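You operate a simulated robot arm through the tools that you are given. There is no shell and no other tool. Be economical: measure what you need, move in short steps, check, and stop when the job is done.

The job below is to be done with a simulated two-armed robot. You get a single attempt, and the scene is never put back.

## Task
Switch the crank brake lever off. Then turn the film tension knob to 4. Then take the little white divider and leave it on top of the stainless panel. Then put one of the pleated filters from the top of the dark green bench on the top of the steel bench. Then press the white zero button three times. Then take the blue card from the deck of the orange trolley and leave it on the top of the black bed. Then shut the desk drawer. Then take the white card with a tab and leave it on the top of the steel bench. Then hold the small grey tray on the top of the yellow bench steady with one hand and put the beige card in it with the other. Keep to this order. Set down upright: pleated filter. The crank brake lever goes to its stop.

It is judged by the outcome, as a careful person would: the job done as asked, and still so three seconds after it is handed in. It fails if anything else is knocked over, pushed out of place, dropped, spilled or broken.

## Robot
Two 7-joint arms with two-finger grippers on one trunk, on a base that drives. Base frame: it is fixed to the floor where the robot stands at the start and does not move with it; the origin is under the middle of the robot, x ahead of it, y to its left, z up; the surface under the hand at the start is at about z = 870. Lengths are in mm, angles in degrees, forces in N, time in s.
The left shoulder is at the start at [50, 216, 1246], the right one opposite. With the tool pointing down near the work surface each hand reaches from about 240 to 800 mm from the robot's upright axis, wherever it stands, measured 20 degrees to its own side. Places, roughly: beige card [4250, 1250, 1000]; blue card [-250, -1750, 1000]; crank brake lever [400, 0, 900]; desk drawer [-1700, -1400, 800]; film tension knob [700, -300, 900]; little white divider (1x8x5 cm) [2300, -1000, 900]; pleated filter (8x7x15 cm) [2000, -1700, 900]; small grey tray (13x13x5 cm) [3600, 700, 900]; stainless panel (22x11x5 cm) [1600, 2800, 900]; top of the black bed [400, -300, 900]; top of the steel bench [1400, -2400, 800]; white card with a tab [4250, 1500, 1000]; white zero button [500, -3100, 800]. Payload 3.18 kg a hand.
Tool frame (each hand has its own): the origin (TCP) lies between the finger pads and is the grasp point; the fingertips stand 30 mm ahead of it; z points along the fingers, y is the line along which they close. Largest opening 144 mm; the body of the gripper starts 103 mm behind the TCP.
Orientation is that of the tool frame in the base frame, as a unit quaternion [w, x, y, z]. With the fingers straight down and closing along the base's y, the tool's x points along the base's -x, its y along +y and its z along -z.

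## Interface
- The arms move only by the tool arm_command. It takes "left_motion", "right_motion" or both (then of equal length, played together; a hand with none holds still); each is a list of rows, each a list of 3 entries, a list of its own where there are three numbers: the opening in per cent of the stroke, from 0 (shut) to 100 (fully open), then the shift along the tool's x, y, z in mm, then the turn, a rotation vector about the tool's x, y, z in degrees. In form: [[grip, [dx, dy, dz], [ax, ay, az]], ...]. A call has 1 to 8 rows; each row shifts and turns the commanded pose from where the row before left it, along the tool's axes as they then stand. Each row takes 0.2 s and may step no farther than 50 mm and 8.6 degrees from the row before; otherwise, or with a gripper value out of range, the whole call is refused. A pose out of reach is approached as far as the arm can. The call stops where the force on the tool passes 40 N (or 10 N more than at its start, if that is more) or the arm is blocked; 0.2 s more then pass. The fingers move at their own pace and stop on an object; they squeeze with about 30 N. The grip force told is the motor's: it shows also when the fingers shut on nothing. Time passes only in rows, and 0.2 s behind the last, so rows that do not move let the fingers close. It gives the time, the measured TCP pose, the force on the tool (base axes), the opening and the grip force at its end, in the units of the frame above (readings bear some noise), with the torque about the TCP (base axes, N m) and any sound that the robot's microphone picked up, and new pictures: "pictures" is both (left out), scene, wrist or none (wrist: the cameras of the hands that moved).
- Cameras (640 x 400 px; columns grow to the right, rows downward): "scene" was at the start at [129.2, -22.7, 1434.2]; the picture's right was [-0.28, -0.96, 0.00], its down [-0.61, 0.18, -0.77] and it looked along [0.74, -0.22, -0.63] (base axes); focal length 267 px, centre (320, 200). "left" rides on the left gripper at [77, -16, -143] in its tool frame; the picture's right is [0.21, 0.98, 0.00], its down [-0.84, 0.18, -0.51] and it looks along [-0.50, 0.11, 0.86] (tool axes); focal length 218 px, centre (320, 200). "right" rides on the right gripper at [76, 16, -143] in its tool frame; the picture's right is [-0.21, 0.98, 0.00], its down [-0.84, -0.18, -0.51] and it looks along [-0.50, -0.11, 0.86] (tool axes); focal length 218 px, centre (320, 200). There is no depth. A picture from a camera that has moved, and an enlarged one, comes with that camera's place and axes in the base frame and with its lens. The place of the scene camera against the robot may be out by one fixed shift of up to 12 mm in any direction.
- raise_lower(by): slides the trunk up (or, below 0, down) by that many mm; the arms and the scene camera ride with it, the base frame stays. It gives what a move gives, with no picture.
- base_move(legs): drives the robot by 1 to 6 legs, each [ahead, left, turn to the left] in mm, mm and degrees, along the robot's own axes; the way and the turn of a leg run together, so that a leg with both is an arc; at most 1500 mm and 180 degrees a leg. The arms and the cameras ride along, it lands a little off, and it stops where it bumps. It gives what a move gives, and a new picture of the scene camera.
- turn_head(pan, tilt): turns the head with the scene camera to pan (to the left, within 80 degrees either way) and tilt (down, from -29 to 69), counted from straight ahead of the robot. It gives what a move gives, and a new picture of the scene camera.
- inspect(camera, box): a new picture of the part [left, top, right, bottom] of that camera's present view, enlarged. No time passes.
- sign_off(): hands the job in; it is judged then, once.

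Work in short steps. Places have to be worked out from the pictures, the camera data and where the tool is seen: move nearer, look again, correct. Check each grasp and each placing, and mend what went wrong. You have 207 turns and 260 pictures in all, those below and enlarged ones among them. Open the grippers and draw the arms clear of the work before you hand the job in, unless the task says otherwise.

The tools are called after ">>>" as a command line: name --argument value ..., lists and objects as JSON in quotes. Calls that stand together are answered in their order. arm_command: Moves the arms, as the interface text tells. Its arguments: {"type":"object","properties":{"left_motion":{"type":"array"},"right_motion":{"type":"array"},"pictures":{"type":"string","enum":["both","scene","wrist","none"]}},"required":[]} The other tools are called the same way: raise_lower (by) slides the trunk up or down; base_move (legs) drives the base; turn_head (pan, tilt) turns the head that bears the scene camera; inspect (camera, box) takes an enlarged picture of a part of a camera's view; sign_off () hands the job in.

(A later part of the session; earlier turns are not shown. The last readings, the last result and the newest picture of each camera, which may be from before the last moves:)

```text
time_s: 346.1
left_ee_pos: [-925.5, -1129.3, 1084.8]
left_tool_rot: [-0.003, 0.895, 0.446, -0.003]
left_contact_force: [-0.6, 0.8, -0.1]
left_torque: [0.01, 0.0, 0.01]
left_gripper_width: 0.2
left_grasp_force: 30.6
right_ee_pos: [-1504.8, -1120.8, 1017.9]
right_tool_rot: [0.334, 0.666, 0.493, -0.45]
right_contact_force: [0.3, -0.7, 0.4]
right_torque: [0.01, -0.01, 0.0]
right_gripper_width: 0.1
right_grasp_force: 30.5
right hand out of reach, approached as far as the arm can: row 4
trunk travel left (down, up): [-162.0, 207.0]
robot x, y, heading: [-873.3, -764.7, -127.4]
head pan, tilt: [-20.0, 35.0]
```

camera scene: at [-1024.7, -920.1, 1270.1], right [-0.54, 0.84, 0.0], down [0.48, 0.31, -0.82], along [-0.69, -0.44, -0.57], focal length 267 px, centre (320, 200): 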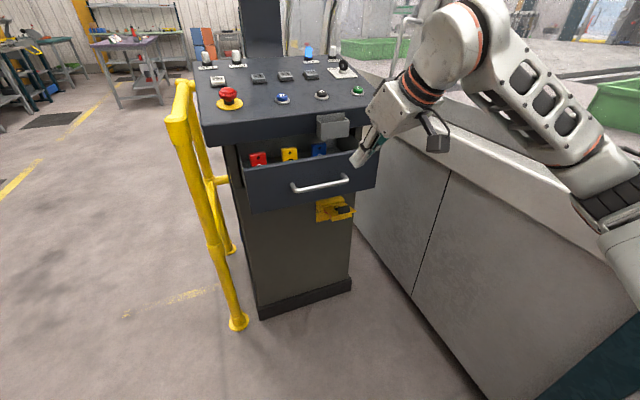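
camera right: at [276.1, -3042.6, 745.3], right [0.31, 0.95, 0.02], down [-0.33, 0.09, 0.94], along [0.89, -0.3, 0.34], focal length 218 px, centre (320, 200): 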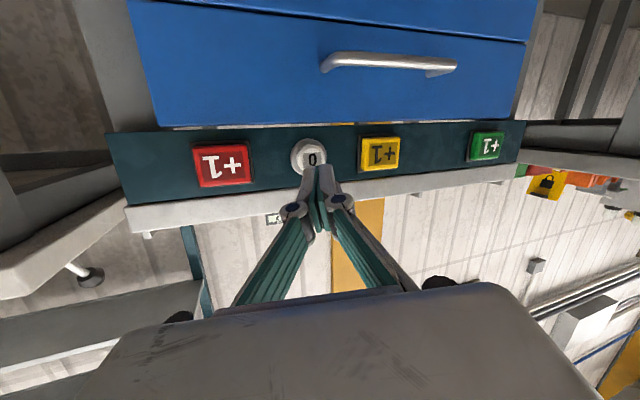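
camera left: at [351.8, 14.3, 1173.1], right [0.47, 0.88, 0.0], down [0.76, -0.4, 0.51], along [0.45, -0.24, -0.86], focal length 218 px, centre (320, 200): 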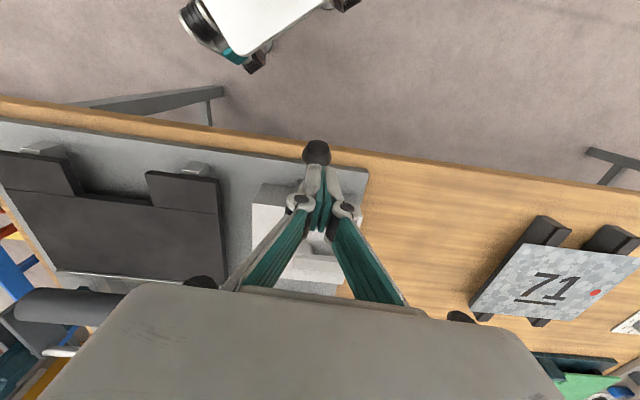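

Move the fingertips to ~60 mm in front of the drawer face, above the handle (z≈893).

>>> arm_command --right_motion '[[0, [20, -9.9, 35], [0, 0, 0]], [0, [18, -9.9, 40], [0, 0, 0]], [0, [10, -9.9, 45], [0, 0, 0]], [0, [6.7, -9.9, 45], [0, 0, 0]]]' --pictures "both"

```text
time_s: 347.1
left_ee_pos: [-924.5, -1128.8, 1085.2]
left_tool_rot: [-0.003, 0.895, 0.446, -0.002]
left_contact_force: [-0.3, -0.3, 0.4]
left_torque: [-0.02, 0.03, -0.02]
left_gripper_width: 0.0
left_grasp_force: 30.1
right_ee_pos: [-1578.3, -1237.9, 903.8]
right_tool_rot: [0.331, 0.668, 0.49, -0.452]
right_contact_force: [-0.5, -1.4, 0.1]
right_torque: [-0.02, 0.01, -0.01]
right_gripper_width: 0.0
right_grasp_force: 29.5
trunk travel left (down, up): [-162.0, 207.0]
robot x, y, heading: [-876.3, -770.6, -127.3]
head pan, tilt: [-20.0, 35.0]
camera scene: at [-1024.3, -920.6, 1270.1], right [-0.54, 0.84, 0.0], down [0.48, 0.31, -0.82], along [-0.69, -0.44, -0.57], focal length 267 px, centre (320, 200)
camera right: at [-1515.1, -1089.2, 888.5], right [0.91, -0.37, 0.19], down [-0.12, 0.2, 0.97], along [-0.4, -0.91, 0.14], focal length 218 px, centre (320, 200)
```

scene: 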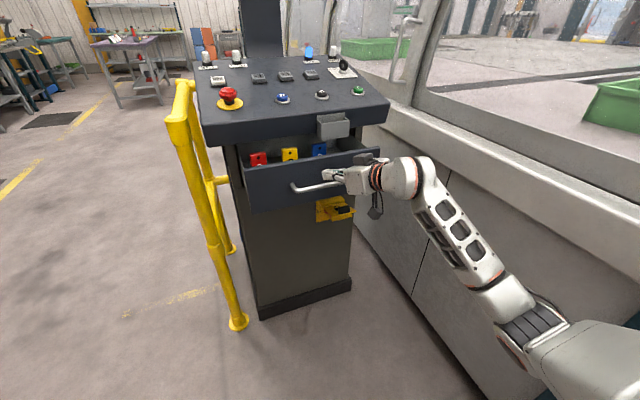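
right: 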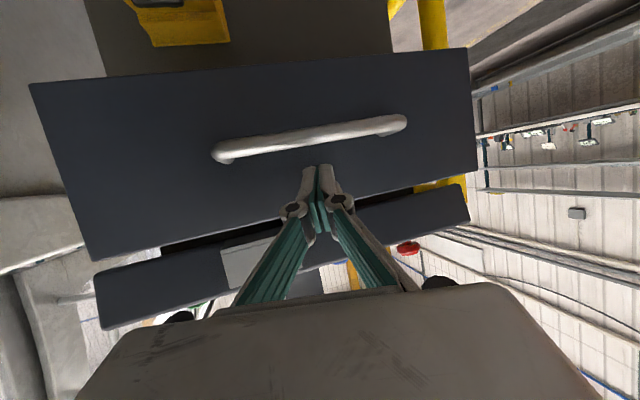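

The tips are right above the handle, facing the panel. Push along the closing direction in steps.

>>> arm_command --right_motion '[[0, [-5.3, -5, 13.1], [0, 0, 0]], [0, [-5.3, -5, 13.1], [0, 0, 0]], [0, [-5.3, -5, 13.1], [0, 0, 0]], [0, [-5.3, -5, 13.1], [0, 0, 0]], [0, [-3.5, -3.3, 8.8], [0, 0, 0]], [0, [-3.5, -3.3, 8.8], [0, 0, 0]]]' --pictures "scene"

```text
time_s: 348.5
left_ee_pos: [-925.2, -1130.5, 1085.4]
left_tool_rot: [-0.003, 0.895, 0.446, -0.004]
left_contact_force: [0.1, -0.1, 0.2]
left_torque: [0.01, 0.01, 0.04]
left_gripper_width: 0.0
left_grasp_force: 30.7
right_ee_pos: [-1629.0, -1299.6, 907.2]
right_tool_rot: [0.331, 0.668, 0.491, -0.451]
right_contact_force: [-0.2, 0.2, 0.7]
right_torque: [-0.01, 0.02, 0.02]
right_gripper_width: 0.0
right_grasp_force: 30.0
trunk travel left (down, up): [-162.0, 207.0]
robot x, y, heading: [-877.2, -771.1, -127.4]
head pan, tilt: [-20.0, 35.0]
camera scene: at [-1024.1, -920.0, 1270.3], right [-0.54, 0.84, 0.0], down [0.48, 0.31, -0.82], along [-0.69, -0.44, -0.57], focal length 267 px, centre (320, 200)
```

scene: 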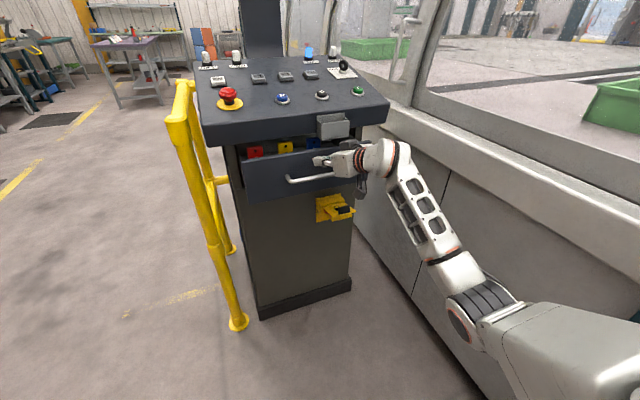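

The drawer is sliding in. Continue pushing.

>>> arm_command --right_motion '[[0, [-4.2, -4, 10.5], [0, 0, 0]], [0, [-4.2, -4, 10.5], [0, 0, 0]], [0, [-4.2, -4, 10.5], [0, 0, 0]], [0, [-4.2, -4, 10.5], [0, 0, 0]]]' --pictures "scene"

>>> inspect --camera "scene" --box '[200, 90, 420, 230]'

```text
time_s: 349.5
left_ee_pos: [-926.1, -1129.4, 1084.5]
left_tool_rot: [-0.002, 0.895, 0.445, -0.003]
left_contact_force: [-0.5, 0.5, -0.3]
left_torque: [0.0, 0.02, 0.02]
left_gripper_width: 0.3
left_grasp_force: 30.3
right_ee_pos: [-1658.3, -1338.2, 906.4]
right_tool_rot: [0.331, 0.668, 0.489, -0.453]
right_contact_force: [-1.0, -0.1, -0.2]
right_torque: [0.0, 0.01, 0.0]
right_gripper_width: 0.1
right_grasp_force: 29.8
trunk travel left (down, up): [-162.0, 207.0]
robot x, y, heading: [-876.5, -767.9, -127.3]
head pan, tilt: [-20.0, 35.0]
camera scene: at [-1024.1, -920.0, 1270.3], right [-0.54, 0.84, 0.0], down [0.48, 0.31, -0.82], along [-0.69, -0.44, -0.57], focal length 267 px, centre (320, 200)
```

scene: 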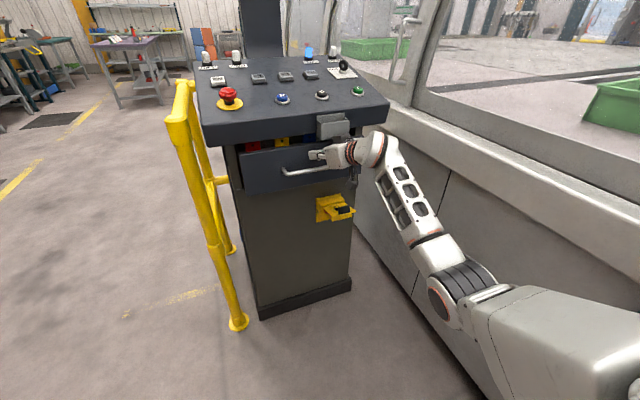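

```text
2.86 times, centred on (310, 160) of scene
camera zoom: at [-1024.1, -920.0, 1270.3], right [-0.54, 0.84, 0.0], down [0.48, 0.31, -0.82], along [-0.69, -0.44, -0.57], focal length 762 px, centre (349, 314)
```

zoom: 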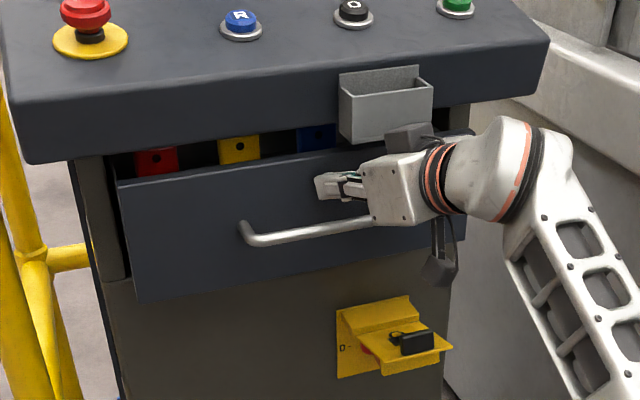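

The drawer is mostly in, but the box on top of my hand would soon meet the grey bin hanging from the console edge. I'll retreat, shift 105 mm left and 45 mm down, away from the bin.

>>> arm_command --right_motion '[[0, [6.3, 6, -15.8], [0, 0, 0]], [0, [12, 12, -30], [0, 0, 0]], [0, [12, 12, -30], [0, 0, 0]]]' --pictures "none"

>>> base_move --legs '[[0, 110, 0]]'

>>> raise_lower --by -45

>>> inspect --camera "scene" --box '[200, 50, 440, 210]'

>>> inspect --camera "right" --box '[0, 0, 640, 300]'

```text
time_s: 350.3
left_ee_pos: [-925.1, -1129.6, 1085.5]
left_tool_rot: [-0.002, 0.894, 0.447, -0.003]
left_contact_force: [-0.5, -0.4, 0.3]
left_torque: [-0.02, 0.01, 0.02]
left_gripper_width: 0.0
left_grasp_force: 30.2
right_ee_pos: [-1604.8, -1271.8, 908.0]
right_tool_rot: [0.331, 0.668, 0.49, -0.452]
right_contact_force: [-0.2, -0.3, -0.2]
right_torque: [0.02, -0.01, 0.01]
right_gripper_width: 0.1
right_grasp_force: 29.9
trunk travel left (down, up): [-162.0, 207.0]
robot x, y, heading: [-875.8, -772.0, -127.0]
head pan, tilt: [-20.0, 35.0]
```

```text
time_s: 351.9
left_ee_pos: [-839.8, -1194.4, 1086.3]
left_tool_rot: [-0.003, 0.894, 0.448, -0.003]
left_contact_force: [0.6, 0.2, -0.4]
left_torque: [-0.01, -0.01, 0.01]
left_gripper_width: 0.1
left_grasp_force: 30.4
right_ee_pos: [-1518.0, -1336.7, 907.9]
right_tool_rot: [0.331, 0.667, 0.491, -0.452]
right_contact_force: [0.1, 0.3, 0.3]
right_torque: [0.01, 0.01, -0.02]
right_gripper_width: 0.1
right_grasp_force: 30.1
trunk travel left (down, up): [-162.0, 207.0]
robot x, y, heading: [-791.9, -835.3, -127.4]
head pan, tilt: [-20.0, 35.0]
camera scene: at [-937.6, -985.8, 1270.4], right [-0.54, 0.84, 0.0], down [0.48, 0.31, -0.82], along [-0.69, -0.44, -0.57], focal length 267 px, centre (320, 200)
```

scene: 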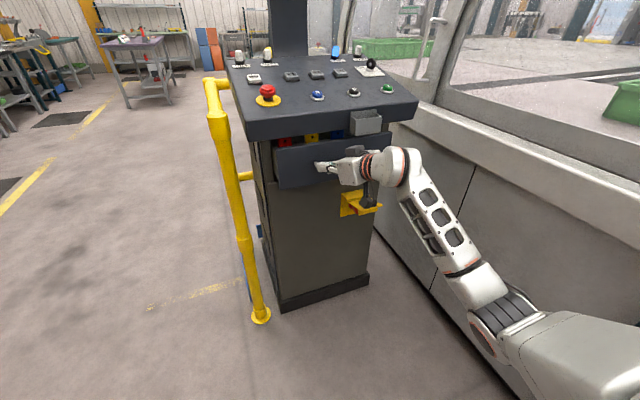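

```text
time_s: 352.8
left_ee_pos: [-837.2, -1194.1, 1041.9]
left_tool_rot: [-0.002, 0.895, 0.447, -0.005]
left_contact_force: [-0.6, 1.1, -0.1]
left_torque: [-0.04, 0.06, -0.03]
left_gripper_width: 0.0
left_grasp_force: 31.3
right_ee_pos: [-1516.6, -1336.1, 867.7]
right_tool_rot: [0.331, 0.667, 0.49, -0.453]
right_contact_force: [-0.3, 0.6, 0.2]
right_torque: [0.07, 0.02, -0.05]
right_gripper_width: 0.0
right_grasp_force: 30.2
trunk travel left (down, up): [-117.0, 252.0]
robot x, y, heading: [-792.8, -835.2, -127.3]
head pan, tilt: [-20.0, 35.0]
```

```text
2.50 times, centred on (320, 130) of scene
camera zoom: at [-966.2, -1022.9, 1217.9], right [-0.54, 0.84, 0.0], down [0.48, 0.31, -0.82], along [-0.69, -0.44, -0.57], focal length 667 px, centre (320, 375)
```

zoom: 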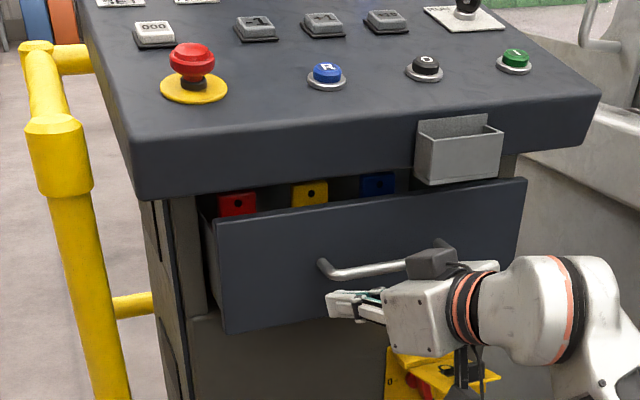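

```text
1.00 times, centred on (320, 150) of right (not enlarged: the box is as wide or as high as the picture)
camera zoom: at [-1452.9, -1188.5, 849.5], right [0.91, -0.37, 0.19], down [-0.12, 0.21, 0.97], along [-0.4, -0.91, 0.14], focal length 218 px, centre (320, 250)
```

zoom: 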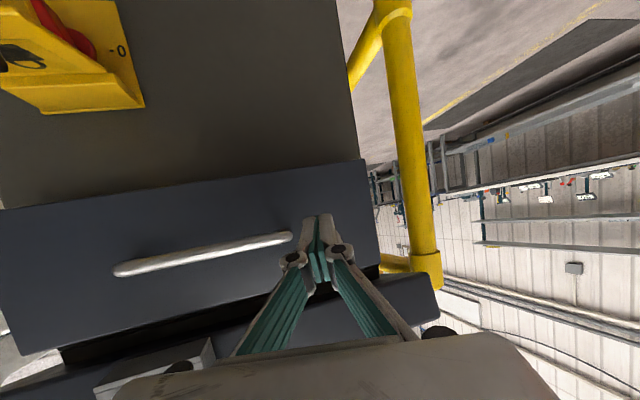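

Now clear of the bin and left of the handle. Push again along the closing direction.

>>> arm_command --right_motion '[[0, [-5.3, -5, 13.1], [0, 0, 0]], [0, [-5.3, -5, 13.1], [0, 0, 0]], [0, [-5.3, -5, 13.1], [0, 0, 0]], [0, [-5.3, -5, 13.1], [0, 0, 0]], [0, [-5.3, -5, 13.1], [0, 0, 0]], [0, [-5.3, -5, 13.1], [0, 0, 0]], [0, [-3.5, -3.3, 8.8], [0, 0, 0]]]' --pictures "none"

>>> inspect --camera "scene" --box '[200, 50, 440, 210]'

```text
time_s: 354.4
left_ee_pos: [-838.8, -1196.2, 1040.1]
left_tool_rot: [-0.003, 0.894, 0.447, -0.003]
left_contact_force: [0.9, -0.9, -0.1]
left_torque: [-0.02, -0.02, 0.0]
left_gripper_width: 0.0
left_grasp_force: 31.1
right_ee_pos: [-1576.4, -1417.6, 863.9]
right_tool_rot: [0.331, 0.667, 0.491, -0.452]
right_contact_force: [1.6, -0.7, -0.2]
right_torque: [0.02, 0.03, 0.01]
right_gripper_width: 0.3
right_grasp_force: 30.1
trunk travel left (down, up): [-117.0, 252.0]
robot x, y, heading: [-792.3, -834.4, -127.6]
head pan, tilt: [-20.0, 35.0]
```

```text
2.50 times, centred on (320, 130) of scene
camera zoom: at [-967.5, -1024.3, 1217.1], right [-0.54, 0.84, 0.0], down [0.48, 0.31, -0.82], along [-0.69, -0.44, -0.57], focal length 667 px, centre (320, 375)
```

zoom: 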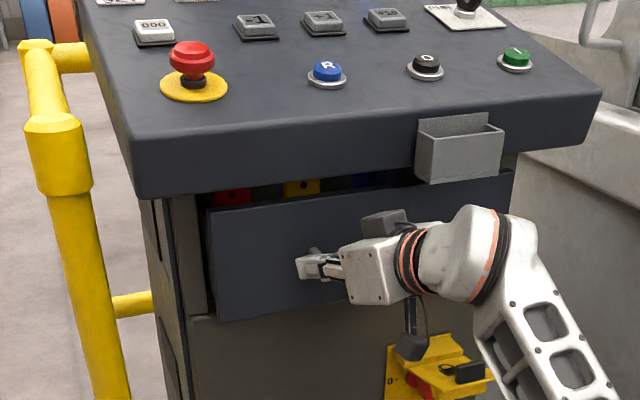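

Continue pushing in smaller steps until it stops.

>>> arm_command --right_motion '[[0, [-3.5, -3.3, 8.8], [0, 0, 0]], [0, [-3.5, -3.3, 8.8], [0, 0, 0]], [0, [-3.5, -3.3, 8.8], [0, 0, 0]], [0, [-3.5, -3.3, 8.8], [0, 0, 0]], [0, [-3.5, -3.3, 8.8], [0, 0, 0]]]' --pictures "none"

>>> inspect --camera "scene" --box '[200, 50, 440, 210]'

```text
time_s: 355.6
left_ee_pos: [-835.5, -1193.4, 1041.7]
left_tool_rot: [-0.003, 0.894, 0.449, -0.005]
left_contact_force: [0.4, -0.6, -0.6]
left_torque: [-0.01, 0.0, 0.0]
left_gripper_width: 0.0
left_grasp_force: 30.6
right_ee_pos: [-1600.8, -1461.7, 867.9]
right_tool_rot: [0.334, 0.666, 0.492, -0.451]
right_contact_force: [24.6, 1.5, 5.8]
right_torque: [0.0, 0.02, -0.07]
right_gripper_width: 0.0
right_grasp_force: 30.0
trunk travel left (down, up): [-117.0, 252.0]
robot x, y, heading: [-788.0, -832.7, -127.2]
head pan, tilt: [-20.0, 35.0]
```

```text
2.50 times, centred on (320, 130) of scene
camera zoom: at [-964.1, -1023.7, 1218.0], right [-0.54, 0.84, 0.0], down [0.48, 0.31, -0.82], along [-0.69, -0.44, -0.57], focal length 667 px, centre (320, 375)
```

zoom: 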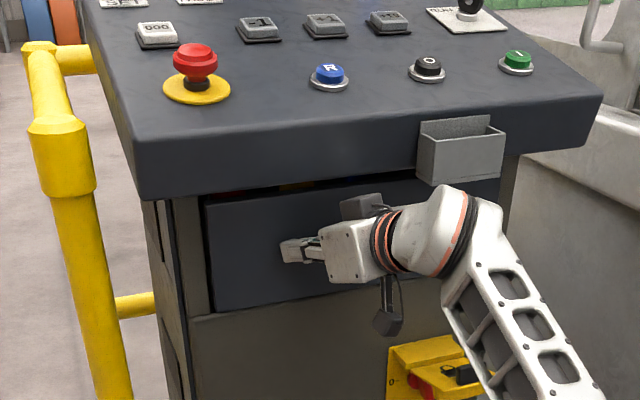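

The sideways force suggests the finger is rubbing the handle's end. Retreat a bit, shift 28 mm further left, and push again.

>>> arm_command --right_motion '[[0, [7, 6.6, -17.5], [0, 0, 0]], [0, [7, 6.6, -17.5], [0, 0, 0]], [0, [-3.4, 26, 8.7], [0, 0, 0]]]' --pictures "none"

>>> arm_command --right_motion '[[0, [-5.3, -5, 13.1], [0, 0, 0]], [0, [-5.3, -5, 13.1], [0, 0, 0]], [0, [-3.5, -3.3, 8.8], [0, 0, 0]], [0, [-3.5, -3.3, 8.8], [0, 0, 0]], [0, [-3.5, -3.3, 8.8], [0, 0, 0]]]' --pictures "none"

>>> inspect --camera "scene" --box '[200, 50, 440, 210]'

>>> inspect --camera "right" --box '[0, 0, 640, 300]'

```text
time_s: 356.4
left_ee_pos: [-840.6, -1196.3, 1038.8]
left_tool_rot: [-0.004, 0.895, 0.447, -0.001]
left_contact_force: [-0.4, -0.1, -0.3]
left_torque: [0.02, -0.01, 0.0]
left_gripper_width: 0.3
left_grasp_force: 30.7
right_ee_pos: [-1567.0, -1437.9, 855.7]
right_tool_rot: [0.327, 0.671, 0.489, -0.45]
right_contact_force: [-0.1, -0.4, 0.6]
right_torque: [-0.02, 0.04, -0.03]
right_gripper_width: 0.1
right_grasp_force: 29.9
trunk travel left (down, up): [-117.0, 252.0]
robot x, y, heading: [-792.1, -833.6, -127.4]
head pan, tilt: [-20.0, 35.0]
```

```text
time_s: 357.3
left_ee_pos: [-838.1, -1191.4, 1042.4]
left_tool_rot: [-0.002, 0.895, 0.446, -0.004]
left_contact_force: [-0.1, -1.2, -0.1]
left_torque: [-0.01, 0.0, -0.04]
left_gripper_width: 0.0
left_grasp_force: 30.2
right_ee_pos: [-1585.2, -1472.9, 865.0]
right_tool_rot: [0.334, 0.67, 0.49, -0.447]
right_contact_force: [18.1, 24.0, 5.4]
right_torque: [-0.15, 0.08, 0.01]
right_gripper_width: 0.1
right_grasp_force: 30.1
trunk travel left (down, up): [-117.0, 252.0]
robot x, y, heading: [-788.8, -833.1, -127.7]
head pan, tilt: [-20.0, 35.0]
stopped in row 4 (right hand): the force on the tool passed its limit at 54 N (the readings are from after the stop); the commanded pose is now the measured one
```

```text
2.50 times, centred on (320, 130) of scene
camera zoom: at [-965.2, -1020.0, 1218.3], right [-0.54, 0.84, 0.0], down [0.48, 0.31, -0.82], along [-0.69, -0.44, -0.57], focal length 667 px, centre (320, 375)
```

zoom: 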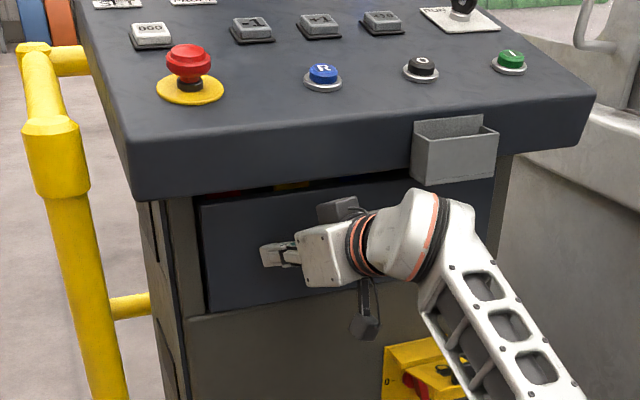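

```text
1.00 times, centred on (320, 150) of right (not enlarged: the box is as wide or as high as the picture)
camera zoom: at [-1522.0, -1323.9, 849.0], right [0.91, -0.37, 0.2], down [-0.13, 0.2, 0.97], along [-0.4, -0.91, 0.13], focal length 218 px, centre (320, 250)
```

zoom: 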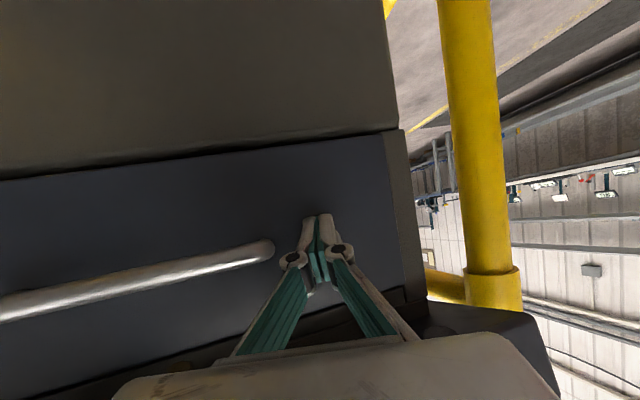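

A firm stop, force exactly along the closing direction. Retreat and inspect the drawer.

>>> arm_command --right_motion '[[0, [7, 6.6, -17.5], [0, 0, 0]], [0, [14, 13, -35], [0, 0, 0]], [0, [14, 13, -35], [0, 0, 0]], [0, [0, -20, -40], [0, 0, 0]], [0, [0, -20, -40], [0, 0, 0]]]' --pictures "none"

>>> inspect --camera "scene" --box '[230, 90, 410, 210]'

```text
time_s: 358.5
left_ee_pos: [-838.9, -1195.2, 1042.9]
left_tool_rot: [-0.003, 0.895, 0.447, -0.003]
left_contact_force: [0.2, 0.7, 0.5]
left_torque: [-0.02, -0.01, 0.01]
left_gripper_width: 0.0
left_grasp_force: 30.7
right_ee_pos: [-1541.9, -1313.2, 890.6]
right_tool_rot: [0.332, 0.67, 0.491, -0.447]
right_contact_force: [0.7, 0.1, -0.5]
right_torque: [0.02, -0.03, 0.01]
right_gripper_width: 0.2
right_grasp_force: 29.7
trunk travel left (down, up): [-117.0, 252.0]
robot x, y, heading: [-789.8, -836.8, -127.4]
head pan, tilt: [-20.0, 35.0]
```

```text
3.33 times, centred on (320, 150) of scene
camera zoom: at [-967.4, -1022.9, 1217.4], right [-0.54, 0.84, 0.0], down [0.48, 0.31, -0.82], along [-0.69, -0.44, -0.57], focal length 889 px, centre (320, 367)
```

zoom: 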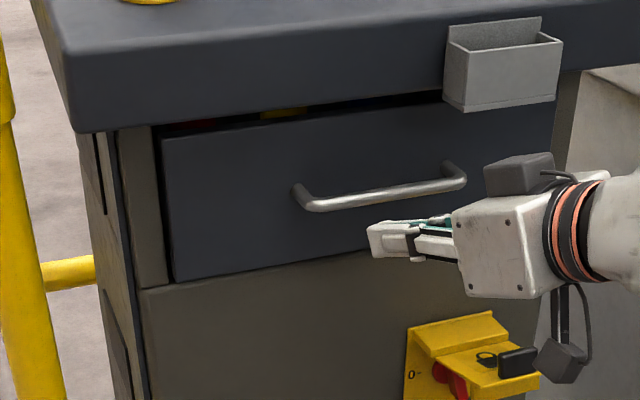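

The drawer is flush in its frame. Now raise the trunk and bring the hand back to pointing down.

>>> raise_lower --by 240

>>> arm_command --right_motion '[[0, [0, 0, -10], [0, 8.5, 0]], [0, [0, 0, -10], [0, 8.5, 0]], [0, [0, 0, -10], [0, 8.5, 0]], [0, [0, 0, 0], [0, 8.5, 0]], [0, [0, 0, 0], [0, 8.5, 0]], [0, [0, 0, 0], [0, 8.5, 0]], [0, [0, 0, 0], [0, 8.5, 0]], [0, [0, 0, 0], [0, 8.5, 0]]]' --pictures "none"

```text
time_s: 361.0
left_ee_pos: [-838.6, -1194.5, 1279.8]
left_tool_rot: [-0.002, 0.895, 0.446, -0.003]
left_contact_force: [0.2, 0.1, -0.3]
left_torque: [-0.03, 0.0, 0.01]
left_gripper_width: 0.0
left_grasp_force: 31.0
right_ee_pos: [-1544.0, -1312.3, 1131.8]
right_tool_rot: [0.332, 0.671, 0.491, -0.446]
right_contact_force: [0.3, -0.2, 0.0]
right_torque: [0.02, 0.01, 0.02]
right_gripper_width: 0.0
right_grasp_force: 30.3
trunk travel left (down, up): [-357.0, 12.0]
robot x, y, heading: [-789.6, -831.7, -127.4]
head pan, tilt: [-20.0, 35.0]
```

```text
time_s: 362.8
left_ee_pos: [-835.5, -1198.7, 1280.3]
left_tool_rot: [-0.005, 0.894, 0.447, -0.003]
left_contact_force: [0.5, -1.0, -0.8]
left_torque: [0.08, 0.07, 0.02]
left_gripper_width: 0.3
left_grasp_force: 30.8
right_ee_pos: [-1489.8, -1231.7, 1124.8]
right_tool_rot: [-0.001, 0.805, 0.594, 0.005]
right_contact_force: [0.4, -1.8, 0.3]
right_torque: [0.08, 0.1, 0.02]
right_gripper_width: 0.0
right_grasp_force: 29.7
right hand out of reach, approached as far as the arm can: row 6, 7, 8
trunk travel left (down, up): [-357.0, 12.0]
robot x, y, heading: [-792.9, -834.1, -127.1]
head pan, tilt: [-20.0, 35.0]
```

>>> arm_command --right_motion '[[0, [40, 0, -16], [0, 0, 0]], [0, [40, 0, -16], [0, 0, 0]], [0, [40, 0, -16], [0, 0, 0]], [0, [40, 0, -16], [0, 0, 0]], [0, [40, 0, -16], [0, 0, 0]], [0, [40, 0, -16], [0, 0, 0]], [0, [40, 0, 0], [0, 0, 0]]]' --pictures "none"

>>> base_move --legs '[[-100, 60, 0], [0, 0, 180], [1400, 0, 0], [1300, 0, 0]]'

```text
time_s: 364.4
left_ee_pos: [-840.2, -1192.8, 1280.5]
left_tool_rot: [-0.002, 0.895, 0.446, -0.004]
left_contact_force: [-0.1, -0.2, 0.3]
left_torque: [-0.06, 0.0, -0.01]
left_gripper_width: 0.2
left_grasp_force: 30.8
right_ee_pos: [-1413.4, -958.7, 1220.3]
right_tool_rot: [0.001, 0.805, 0.593, 0.004]
right_contact_force: [-0.7, 0.9, 0.3]
right_torque: [-0.04, 0.03, 0.01]
right_gripper_width: 0.2
right_grasp_force: 30.4
trunk travel left (down, up): [-357.0, 12.0]
robot x, y, heading: [-790.8, -833.1, -127.3]
head pan, tilt: [-20.0, 35.0]
```

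```text
time_s: 385.5
left_ee_pos: [949.6, 1693.0, 1280.2]
left_tool_rot: [0.004, -0.449, 0.893, -0.002]
left_contact_force: [-0.9, 0.4, -0.1]
left_torque: [-0.02, 0.01, 0.01]
left_gripper_width: 0.1
left_grasp_force: 31.0
right_ee_pos: [1527.0, 1465.2, 1220.8]
right_tool_rot: [-0.005, -0.595, 0.804, 0.001]
right_contact_force: [0.7, -0.8, -0.7]
right_torque: [0.0, -0.04, 0.0]
right_gripper_width: 0.0
right_grasp_force: 29.7
trunk travel left (down, up): [-357.0, 12.0]
robot x, y, heading: [902.7, 1336.8, 52.8]
head pan, tilt: [-20.0, 35.0]
camera scene: at [1009.7, 1414.4, 1472.3], right [0.54, -0.84, 0.0], down [-0.48, -0.31, -0.82], along [0.69, 0.45, -0.57], focal length 267 px, centre (320, 200)
```

scene: 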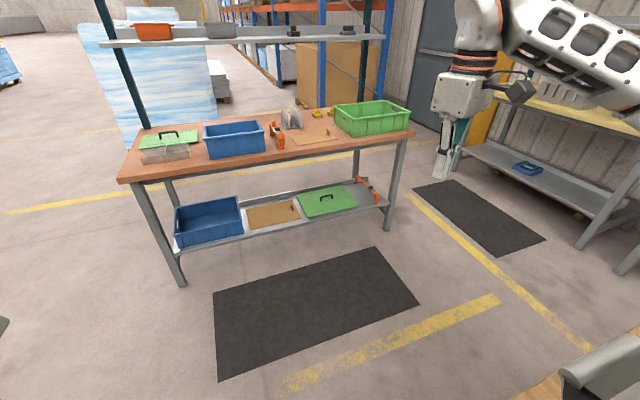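

Continue to the gap and through it, then look at the yellow bench.

>>> base_move --legs '[[780, 0, 0], [0, 0, -89], [1400, 0, 0], [200, 0, 0]]'

>>> turn_head --pan 25 --tilt 20

```text
time_s: 401.4
left_ee_pos: [3027.4, 972.6, 1280.8]
left_tool_rot: [0.0, 0.315, 0.949, -0.004]
left_contact_force: [0.3, -0.3, -0.1]
left_torque: [0.03, 0.01, -0.02]
left_gripper_width: 0.0
left_grasp_force: 30.7
right_ee_pos: [2798.1, 398.4, 1220.2]
right_tool_rot: [-0.002, 0.149, 0.989, 0.003]
right_contact_force: [-0.5, 0.2, -0.3]
right_torque: [0.07, 0.02, -0.02]
right_gripper_width: 0.0
right_grasp_force: 30.0
trunk travel left (down, up): [-357.0, 12.0]
robot x, y, heading: [2665.4, 1021.4, -37.1]
head pan, tilt: [-20.0, 35.0]
camera scene: at [2753.9, 923.9, 1472.3], right [-0.84, -0.54, 0.0], down [-0.31, 0.48, -0.82], along [0.44, -0.69, -0.57], focal length 267 px, centre (320, 200)
```

scene: 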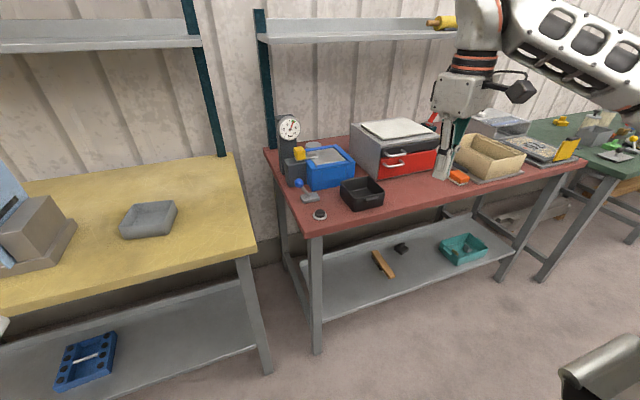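

```text
time_s: 402.5
left_ee_pos: [3026.8, 974.4, 1280.1]
left_tool_rot: [0.001, 0.315, 0.949, -0.004]
left_contact_force: [-0.3, -0.5, 0.6]
left_torque: [0.01, 0.02, -0.01]
left_gripper_width: 0.0
left_grasp_force: 30.5
right_ee_pos: [2797.3, 398.7, 1220.9]
right_tool_rot: [-0.002, 0.148, 0.989, 0.003]
right_contact_force: [-1.4, 0.1, -0.7]
right_torque: [-0.02, 0.04, 0.02]
right_gripper_width: 0.0
right_grasp_force: 29.8
trunk travel left (down, up): [-357.0, 12.0]
robot x, y, heading: [2667.0, 1022.8, -37.0]
head pan, tilt: [25.0, 20.0]
camera scene: at [2796.6, 978.6, 1496.2], right [-0.21, -0.98, 0.0], down [-0.33, 0.07, -0.94], along [0.92, -0.2, -0.34], focal length 267 px, centre (320, 200)
```

scene: 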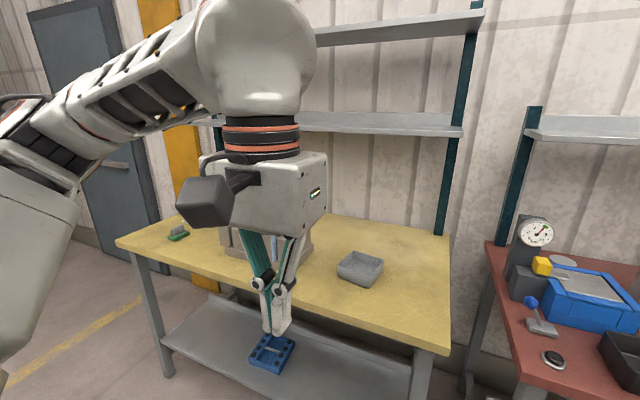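

The cards are at the left part of the yellow bench. Strafe left 850 mm.

>>> base_move --legs '[[0, 850, 0]]'

>>> turn_head --pan 0 --tilt 28

```text
time_s: 410.5
left_ee_pos: [3545.0, 1674.8, 1280.3]
left_tool_rot: [0.0, 0.308, 0.951, -0.004]
left_contact_force: [0.3, -1.0, -0.7]
left_torque: [0.01, 0.0, -0.01]
left_gripper_width: 0.0
left_grasp_force: 30.9
right_ee_pos: [3324.0, 1096.0, 1220.0]
right_tool_rot: [-0.003, 0.142, 0.99, 0.004]
right_contact_force: [-0.4, -0.1, 0.0]
right_torque: [-0.01, 0.01, -0.01]
right_gripper_width: 0.2
right_grasp_force: 30.2
trunk travel left (down, up): [-357.0, 12.0]
robot x, y, heading: [3183.8, 1714.7, -36.6]
head pan, tilt: [25.0, 20.0]
camera scene: at [3315.3, 1675.4, 1496.2], right [-0.2, -0.98, 0.0], down [-0.34, 0.07, -0.94], along [0.92, -0.18, -0.34], focal length 267 px, centre (320, 200)
```

scene: 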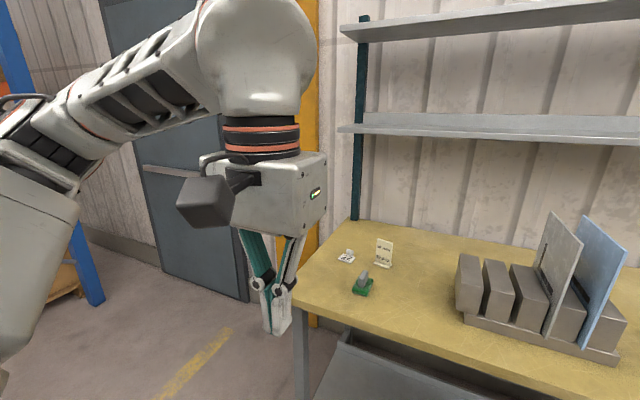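

```text
time_s: 411.4
left_ee_pos: [3545.6, 1674.1, 1280.4]
left_tool_rot: [0.001, 0.309, 0.951, -0.004]
left_contact_force: [-0.4, 0.2, -1.0]
left_torque: [-0.02, -0.02, 0.02]
left_gripper_width: 0.1
left_grasp_force: 30.9
right_ee_pos: [3324.3, 1096.3, 1220.0]
right_tool_rot: [-0.004, 0.141, 0.99, 0.003]
right_contact_force: [0.6, 0.1, -0.1]
right_torque: [-0.01, 0.03, 0.03]
right_gripper_width: 0.3
right_grasp_force: 30.1
trunk travel left (down, up): [-357.0, 12.0]
robot x, y, heading: [3187.1, 1716.2, -36.6]
head pan, tilt: [0.0, 28.0]
camera scene: at [3297.5, 1639.7, 1483.4], right [-0.59, -0.81, 0.0], down [-0.38, 0.28, -0.88], along [0.71, -0.52, -0.47], focal length 267 px, centre (320, 200)
```

scene: 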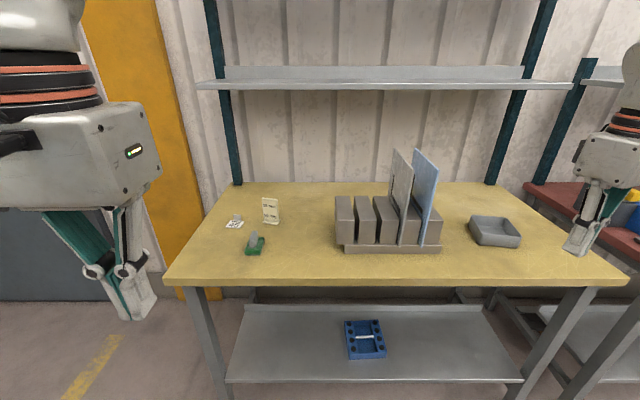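

>>> inspect --camera "scene" --box '[210, 185, 300, 265]'

>>> inspect --camera "scene" --box '[320, 140, 540, 270]'

```text
5.00 times, centred on (255, 225) of scene
camera zoom: at [3297.5, 1639.7, 1483.4], right [-0.59, -0.81, 0.0], down [-0.38, 0.28, -0.88], along [0.71, -0.52, -0.47], focal length 1333 px, centre (645, 75)
```

zoom: 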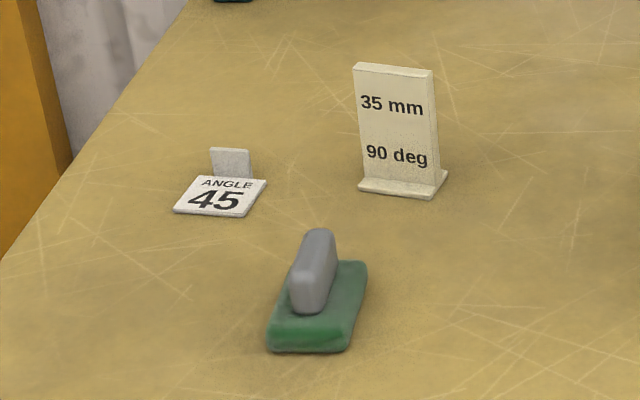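

```text
2.91 times, centred on (430, 205) of scene
camera zoom: at [3297.5, 1639.7, 1483.4], right [-0.59, -0.81, 0.0], down [-0.38, 0.28, -0.88], along [0.71, -0.52, -0.47], focal length 776 px, centre (0, 186)
```

zoom: 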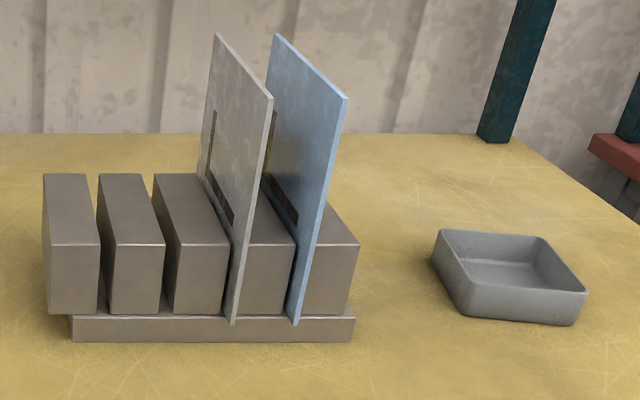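

The white card lies flat with an upright tab ("ANGLE 45"); the beige card stands ("35 mm"). I'll take the white card's tab with the left hand: drive ahead 380, left 120.

>>> base_move --legs '[[0, 120, 0], [370, 0, 0]]'

>>> turn_head --pan 15 --tilt 42

```text
time_s: 415.0
left_ee_pos: [3909.1, 1554.7, 1281.0]
left_tool_rot: [0.001, 0.308, 0.951, -0.004]
left_contact_force: [0.5, 0.1, 0.4]
left_torque: [0.0, 0.05, 0.03]
left_gripper_width: 0.1
left_grasp_force: 30.8
right_ee_pos: [3687.1, 975.8, 1220.6]
right_tool_rot: [-0.003, 0.141, 0.99, 0.004]
right_contact_force: [0.0, 0.5, -0.4]
right_torque: [0.03, 0.04, 0.03]
right_gripper_width: 0.0
right_grasp_force: 30.1
trunk travel left (down, up): [-357.0, 12.0]
robot x, y, heading: [3544.0, 1594.7, -36.4]
head pan, tilt: [0.0, 28.0]
camera scene: at [3661.5, 1519.7, 1483.3], right [-0.59, -0.81, 0.0], down [-0.38, 0.28, -0.88], along [0.71, -0.52, -0.47], focal length 267 px, centre (320, 200)
```

scene: 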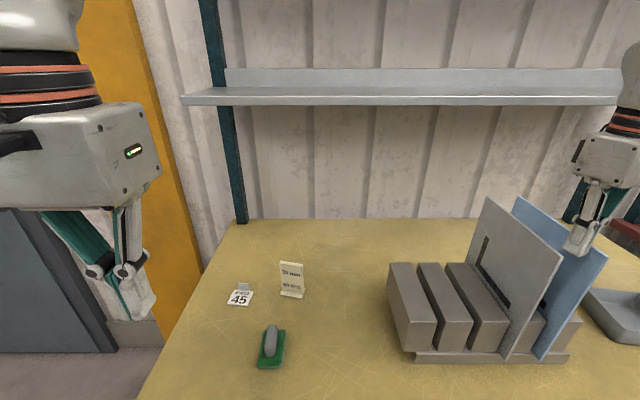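

```text
time_s: 415.8
left_ee_pos: [3909.0, 1556.3, 1280.9]
left_tool_rot: [0.001, 0.308, 0.951, -0.003]
left_contact_force: [-0.5, -0.6, -0.6]
left_torque: [0.0, 0.0, 0.01]
left_gripper_width: 0.0
left_grasp_force: 30.9
right_ee_pos: [3687.4, 975.5, 1221.0]
right_tool_rot: [-0.003, 0.142, 0.99, 0.004]
right_contact_force: [0.9, 0.7, -0.4]
right_torque: [0.01, 0.0, 0.01]
right_gripper_width: 0.5
right_grasp_force: 30.1
trunk travel left (down, up): [-357.0, 12.0]
robot x, y, heading: [3544.3, 1595.4, -36.4]
head pan, tilt: [15.0, 42.0]
camera scene: at [3665.1, 1543.8, 1462.0], right [-0.36, -0.93, 0.0], down [-0.62, 0.24, -0.74], along [0.69, -0.27, -0.67], focal length 267 px, centre (320, 200)
```

scene: 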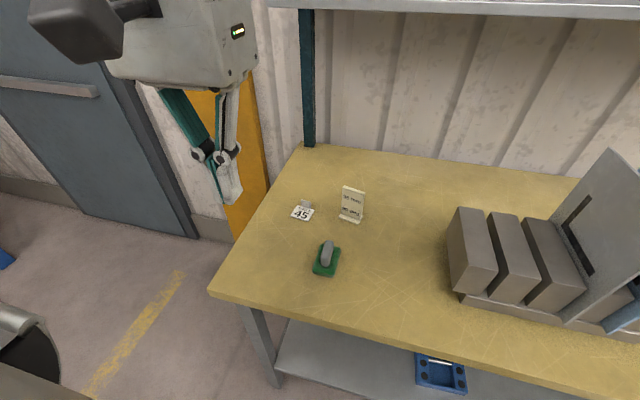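

White card ≈[4210,1388], tab ≈[4230,1370]. Bring the left hand above it and look.

>>> arm_command --left_motion '[[40, [-44, 4.5, 20], [0, 0, 0]], [40, [-44, 4.5, 20], [0, 0, 0]], [40, [-44, 4.5, 20], [0, 0, 0]], [40, [-44, 4.5, 20], [0, 0, 0]], [40, [-44, 4.5, 20], [0, 0, 0]], [40, [-44, 4.5, 20], [0, 0, 0]], [40, [-44, 4.5, 20], [0, 0, 0]], [40, [-44, 4.5, 20], [0, 0, 0]]]' --pictures "none"

>>> inspect --camera "left" --box '[220, 60, 420, 220]'

```text
time_s: 417.6
left_ee_pos: [4203.9, 1378.7, 1128.1]
left_tool_rot: [0.001, 0.308, 0.951, -0.003]
left_contact_force: [0.1, -0.4, 0.3]
left_torque: [0.02, -0.01, 0.02]
left_gripper_width: 57.8
left_grasp_force: 0.0
left hand out of reach, approached as far as the arm can: row 8
right_ee_pos: [3687.5, 974.3, 1220.1]
right_tool_rot: [-0.002, 0.142, 0.99, 0.004]
right_contact_force: [-0.2, -0.8, -0.2]
right_torque: [0.03, -0.05, -0.01]
right_gripper_width: 0.0
right_grasp_force: 29.7
trunk travel left (down, up): [-357.0, 12.0]
robot x, y, heading: [3549.4, 1595.3, -36.3]
head pan, tilt: [15.0, 42.0]
```

```text
2.50 times, centred on (320, 140) of left
camera zoom: at [4133.9, 1411.3, 1270.6], right [0.4, 0.91, -0.01], down [0.79, -0.34, 0.51], along [0.46, -0.21, -0.86], focal length 546 px, centre (320, 350)
```

zoom: 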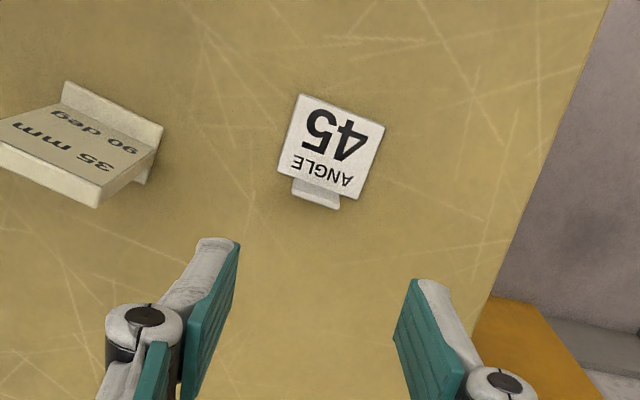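

The tab's width runs at 48°, so I turn the hand 6° clockwise. First shift the base 40 ahead and 50 right for better arm range.

>>> base_move --legs '[[40, -60, 0]]'

>>> arm_command --left_motion '[[40, [0, 0, 0], [0, 0, 6]]]' --pictures "none"

```text
time_s: 418.7
left_ee_pos: [4201.9, 1331.3, 1128.5]
left_tool_rot: [0.002, 0.308, 0.951, -0.004]
left_contact_force: [0.5, 0.2, -0.5]
left_torque: [-0.03, 0.02, 0.02]
left_gripper_width: 57.3
left_grasp_force: 0.0
right_ee_pos: [3684.0, 935.7, 1220.1]
right_tool_rot: [-0.009, 0.136, 0.991, 0.013]
right_contact_force: [4.7, 4.3, 0.1]
right_torque: [0.06, -0.09, -0.05]
right_gripper_width: 0.0
right_grasp_force: 30.3
trunk travel left (down, up): [-357.0, 12.0]
robot x, y, heading: [3544.7, 1542.3, -36.3]
head pan, tilt: [15.0, 42.0]
stopped in leg 1: the force on the tool passed its limit at 58 N (the readings are from after the stop); the commanded pose is now the measured one
camera scene: at [3663.3, 1494.2, 1461.9], right [-0.36, -0.93, 0.0], down [-0.62, 0.24, -0.74], along [0.69, -0.27, -0.67], focal length 267 px, centre (320, 200)
```

scene: 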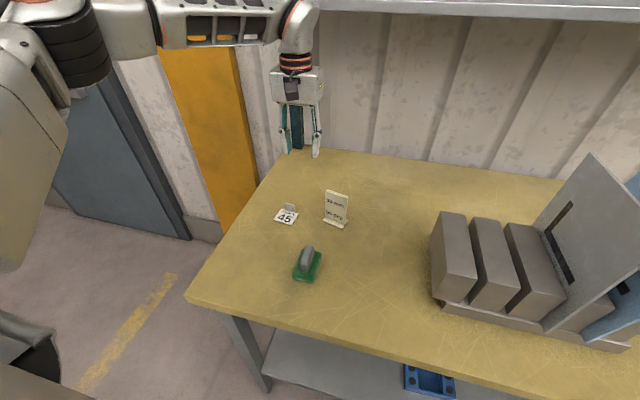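

```text
time_s: 419.1
left_ee_pos: [4201.7, 1329.7, 1126.4]
left_tool_rot: [0.001, 0.308, 0.951, -0.005]
left_contact_force: [-0.1, -0.9, -0.7]
left_torque: [0.01, -0.01, 0.02]
left_gripper_width: 57.7
left_grasp_force: 0.0
left hand out of reach, approached as far as the arm can: row 1
right_ee_pos: [3684.6, 935.0, 1221.8]
right_tool_rot: [-0.009, 0.137, 0.991, 0.013]
right_contact_force: [6.0, 6.8, 1.0]
right_torque: [0.23, -0.15, -0.04]
right_gripper_width: 0.1
right_grasp_force: 29.9
trunk travel left (down, up): [-357.0, 12.0]
robot x, y, heading: [3546.3, 1550.0, -36.3]
head pan, tilt: [15.0, 42.0]
```

The right hand touched something (likely a tall rack card). Move base back left at once and raise the right hand, then inspect.

>>> base_move --legs '[[0, 50, 0]]'

>>> arm_command --right_motion '[[0, [45, 0, -10], [0, 0, 0]], [0, [45, 0, -10], [0, 0, 0]], [0, [45, 0, -10], [0, 0, 0]]]' --pictures "none"

>>> turn_head --pan -25 --tilt 35

```text
time_s: 420.2
left_ee_pos: [4231.3, 1367.6, 1126.1]
left_tool_rot: [0.001, 0.308, 0.951, -0.003]
left_contact_force: [-0.1, 0.0, 0.7]
left_torque: [-0.03, -0.01, -0.04]
left_gripper_width: 57.5
left_grasp_force: 0.1
right_ee_pos: [3714.5, 973.0, 1221.3]
right_tool_rot: [-0.008, 0.136, 0.991, 0.013]
right_contact_force: [-0.6, 0.4, -0.4]
right_torque: [0.01, 0.05, 0.01]
right_gripper_width: 0.0
right_grasp_force: 30.4
trunk travel left (down, up): [-357.0, 12.0]
robot x, y, heading: [3575.0, 1583.9, -36.2]
head pan, tilt: [15.0, 42.0]
camera scene: at [3691.3, 1532.3, 1461.9], right [-0.36, -0.93, 0.0], down [-0.62, 0.24, -0.74], along [0.69, -0.27, -0.67], focal length 267 px, centre (320, 200)
```

scene: 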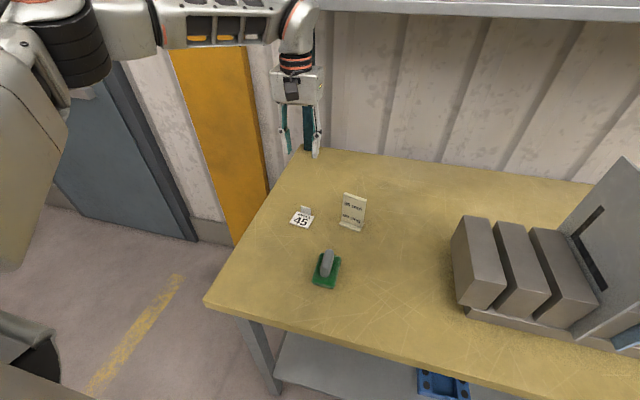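

```text
time_s: 421.0
left_ee_pos: [4227.6, 1368.5, 1129.8]
left_tool_rot: [0.001, 0.308, 0.951, -0.005]
left_contact_force: [0.6, 0.5, -0.3]
left_torque: [-0.03, -0.04, -0.02]
left_gripper_width: 57.7
left_grasp_force: 0.1
right_ee_pos: [3582.3, 1011.0, 1252.3]
right_tool_rot: [-0.007, 0.137, 0.99, 0.013]
right_contact_force: [-1.2, 0.4, -0.6]
right_torque: [-0.04, -0.04, 0.0]
right_gripper_width: 0.0
right_grasp_force: 30.0
trunk travel left (down, up): [-357.0, 12.0]
robot x, y, heading: [3572.2, 1585.6, -36.1]
head pan, tilt: [15.0, 42.0]
```

```text
time_s: 422.0
left_ee_pos: [4229.7, 1367.8, 1127.7]
left_tool_rot: [0.001, 0.309, 0.951, -0.004]
left_contact_force: [-0.2, 0.3, -0.5]
left_torque: [0.03, 0.01, -0.04]
left_gripper_width: 57.7
left_grasp_force: 0.1
right_ee_pos: [3584.9, 1008.9, 1252.0]
right_tool_rot: [-0.009, 0.136, 0.991, 0.012]
right_contact_force: [-0.1, 0.0, -0.8]
right_torque: [-0.03, -0.02, 0.0]
right_gripper_width: 0.0
right_grasp_force: 29.8
trunk travel left (down, up): [-357.0, 12.0]
robot x, y, heading: [3574.2, 1588.6, -36.2]
head pan, tilt: [-25.0, 35.0]
camera scene: at [3655.7, 1484.9, 1472.3], right [-0.88, -0.48, 0.0], down [-0.28, 0.5, -0.82], along [0.39, -0.72, -0.57], focal length 267 px, centre (320, 200)
```

scene: 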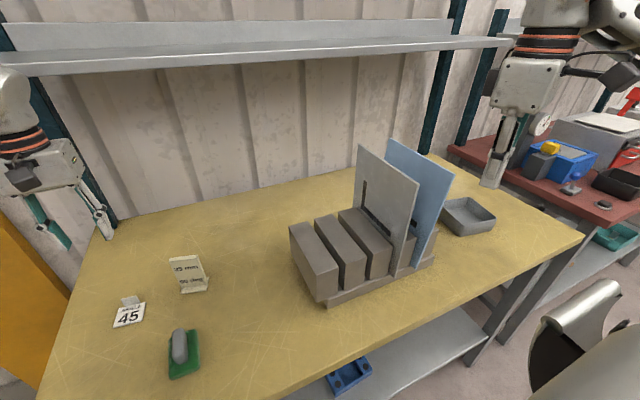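

The rack position is unchanged (within a few mm). Check the tall cards in a close view.

>>> inspect --camera "scene" --box '[270, 120, 510, 320]'

```text
2.00 times, centred on (390, 220) of scene
camera zoom: at [3655.7, 1484.9, 1472.3], right [-0.88, -0.48, 0.0], down [-0.28, 0.5, -0.82], along [0.39, -0.72, -0.57], focal length 533 px, centre (180, 160)
```

zoom: 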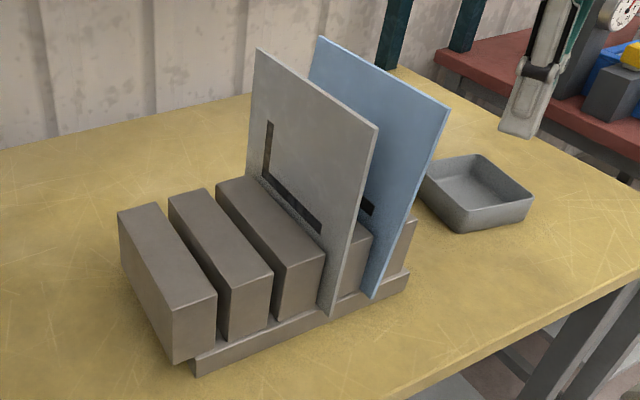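

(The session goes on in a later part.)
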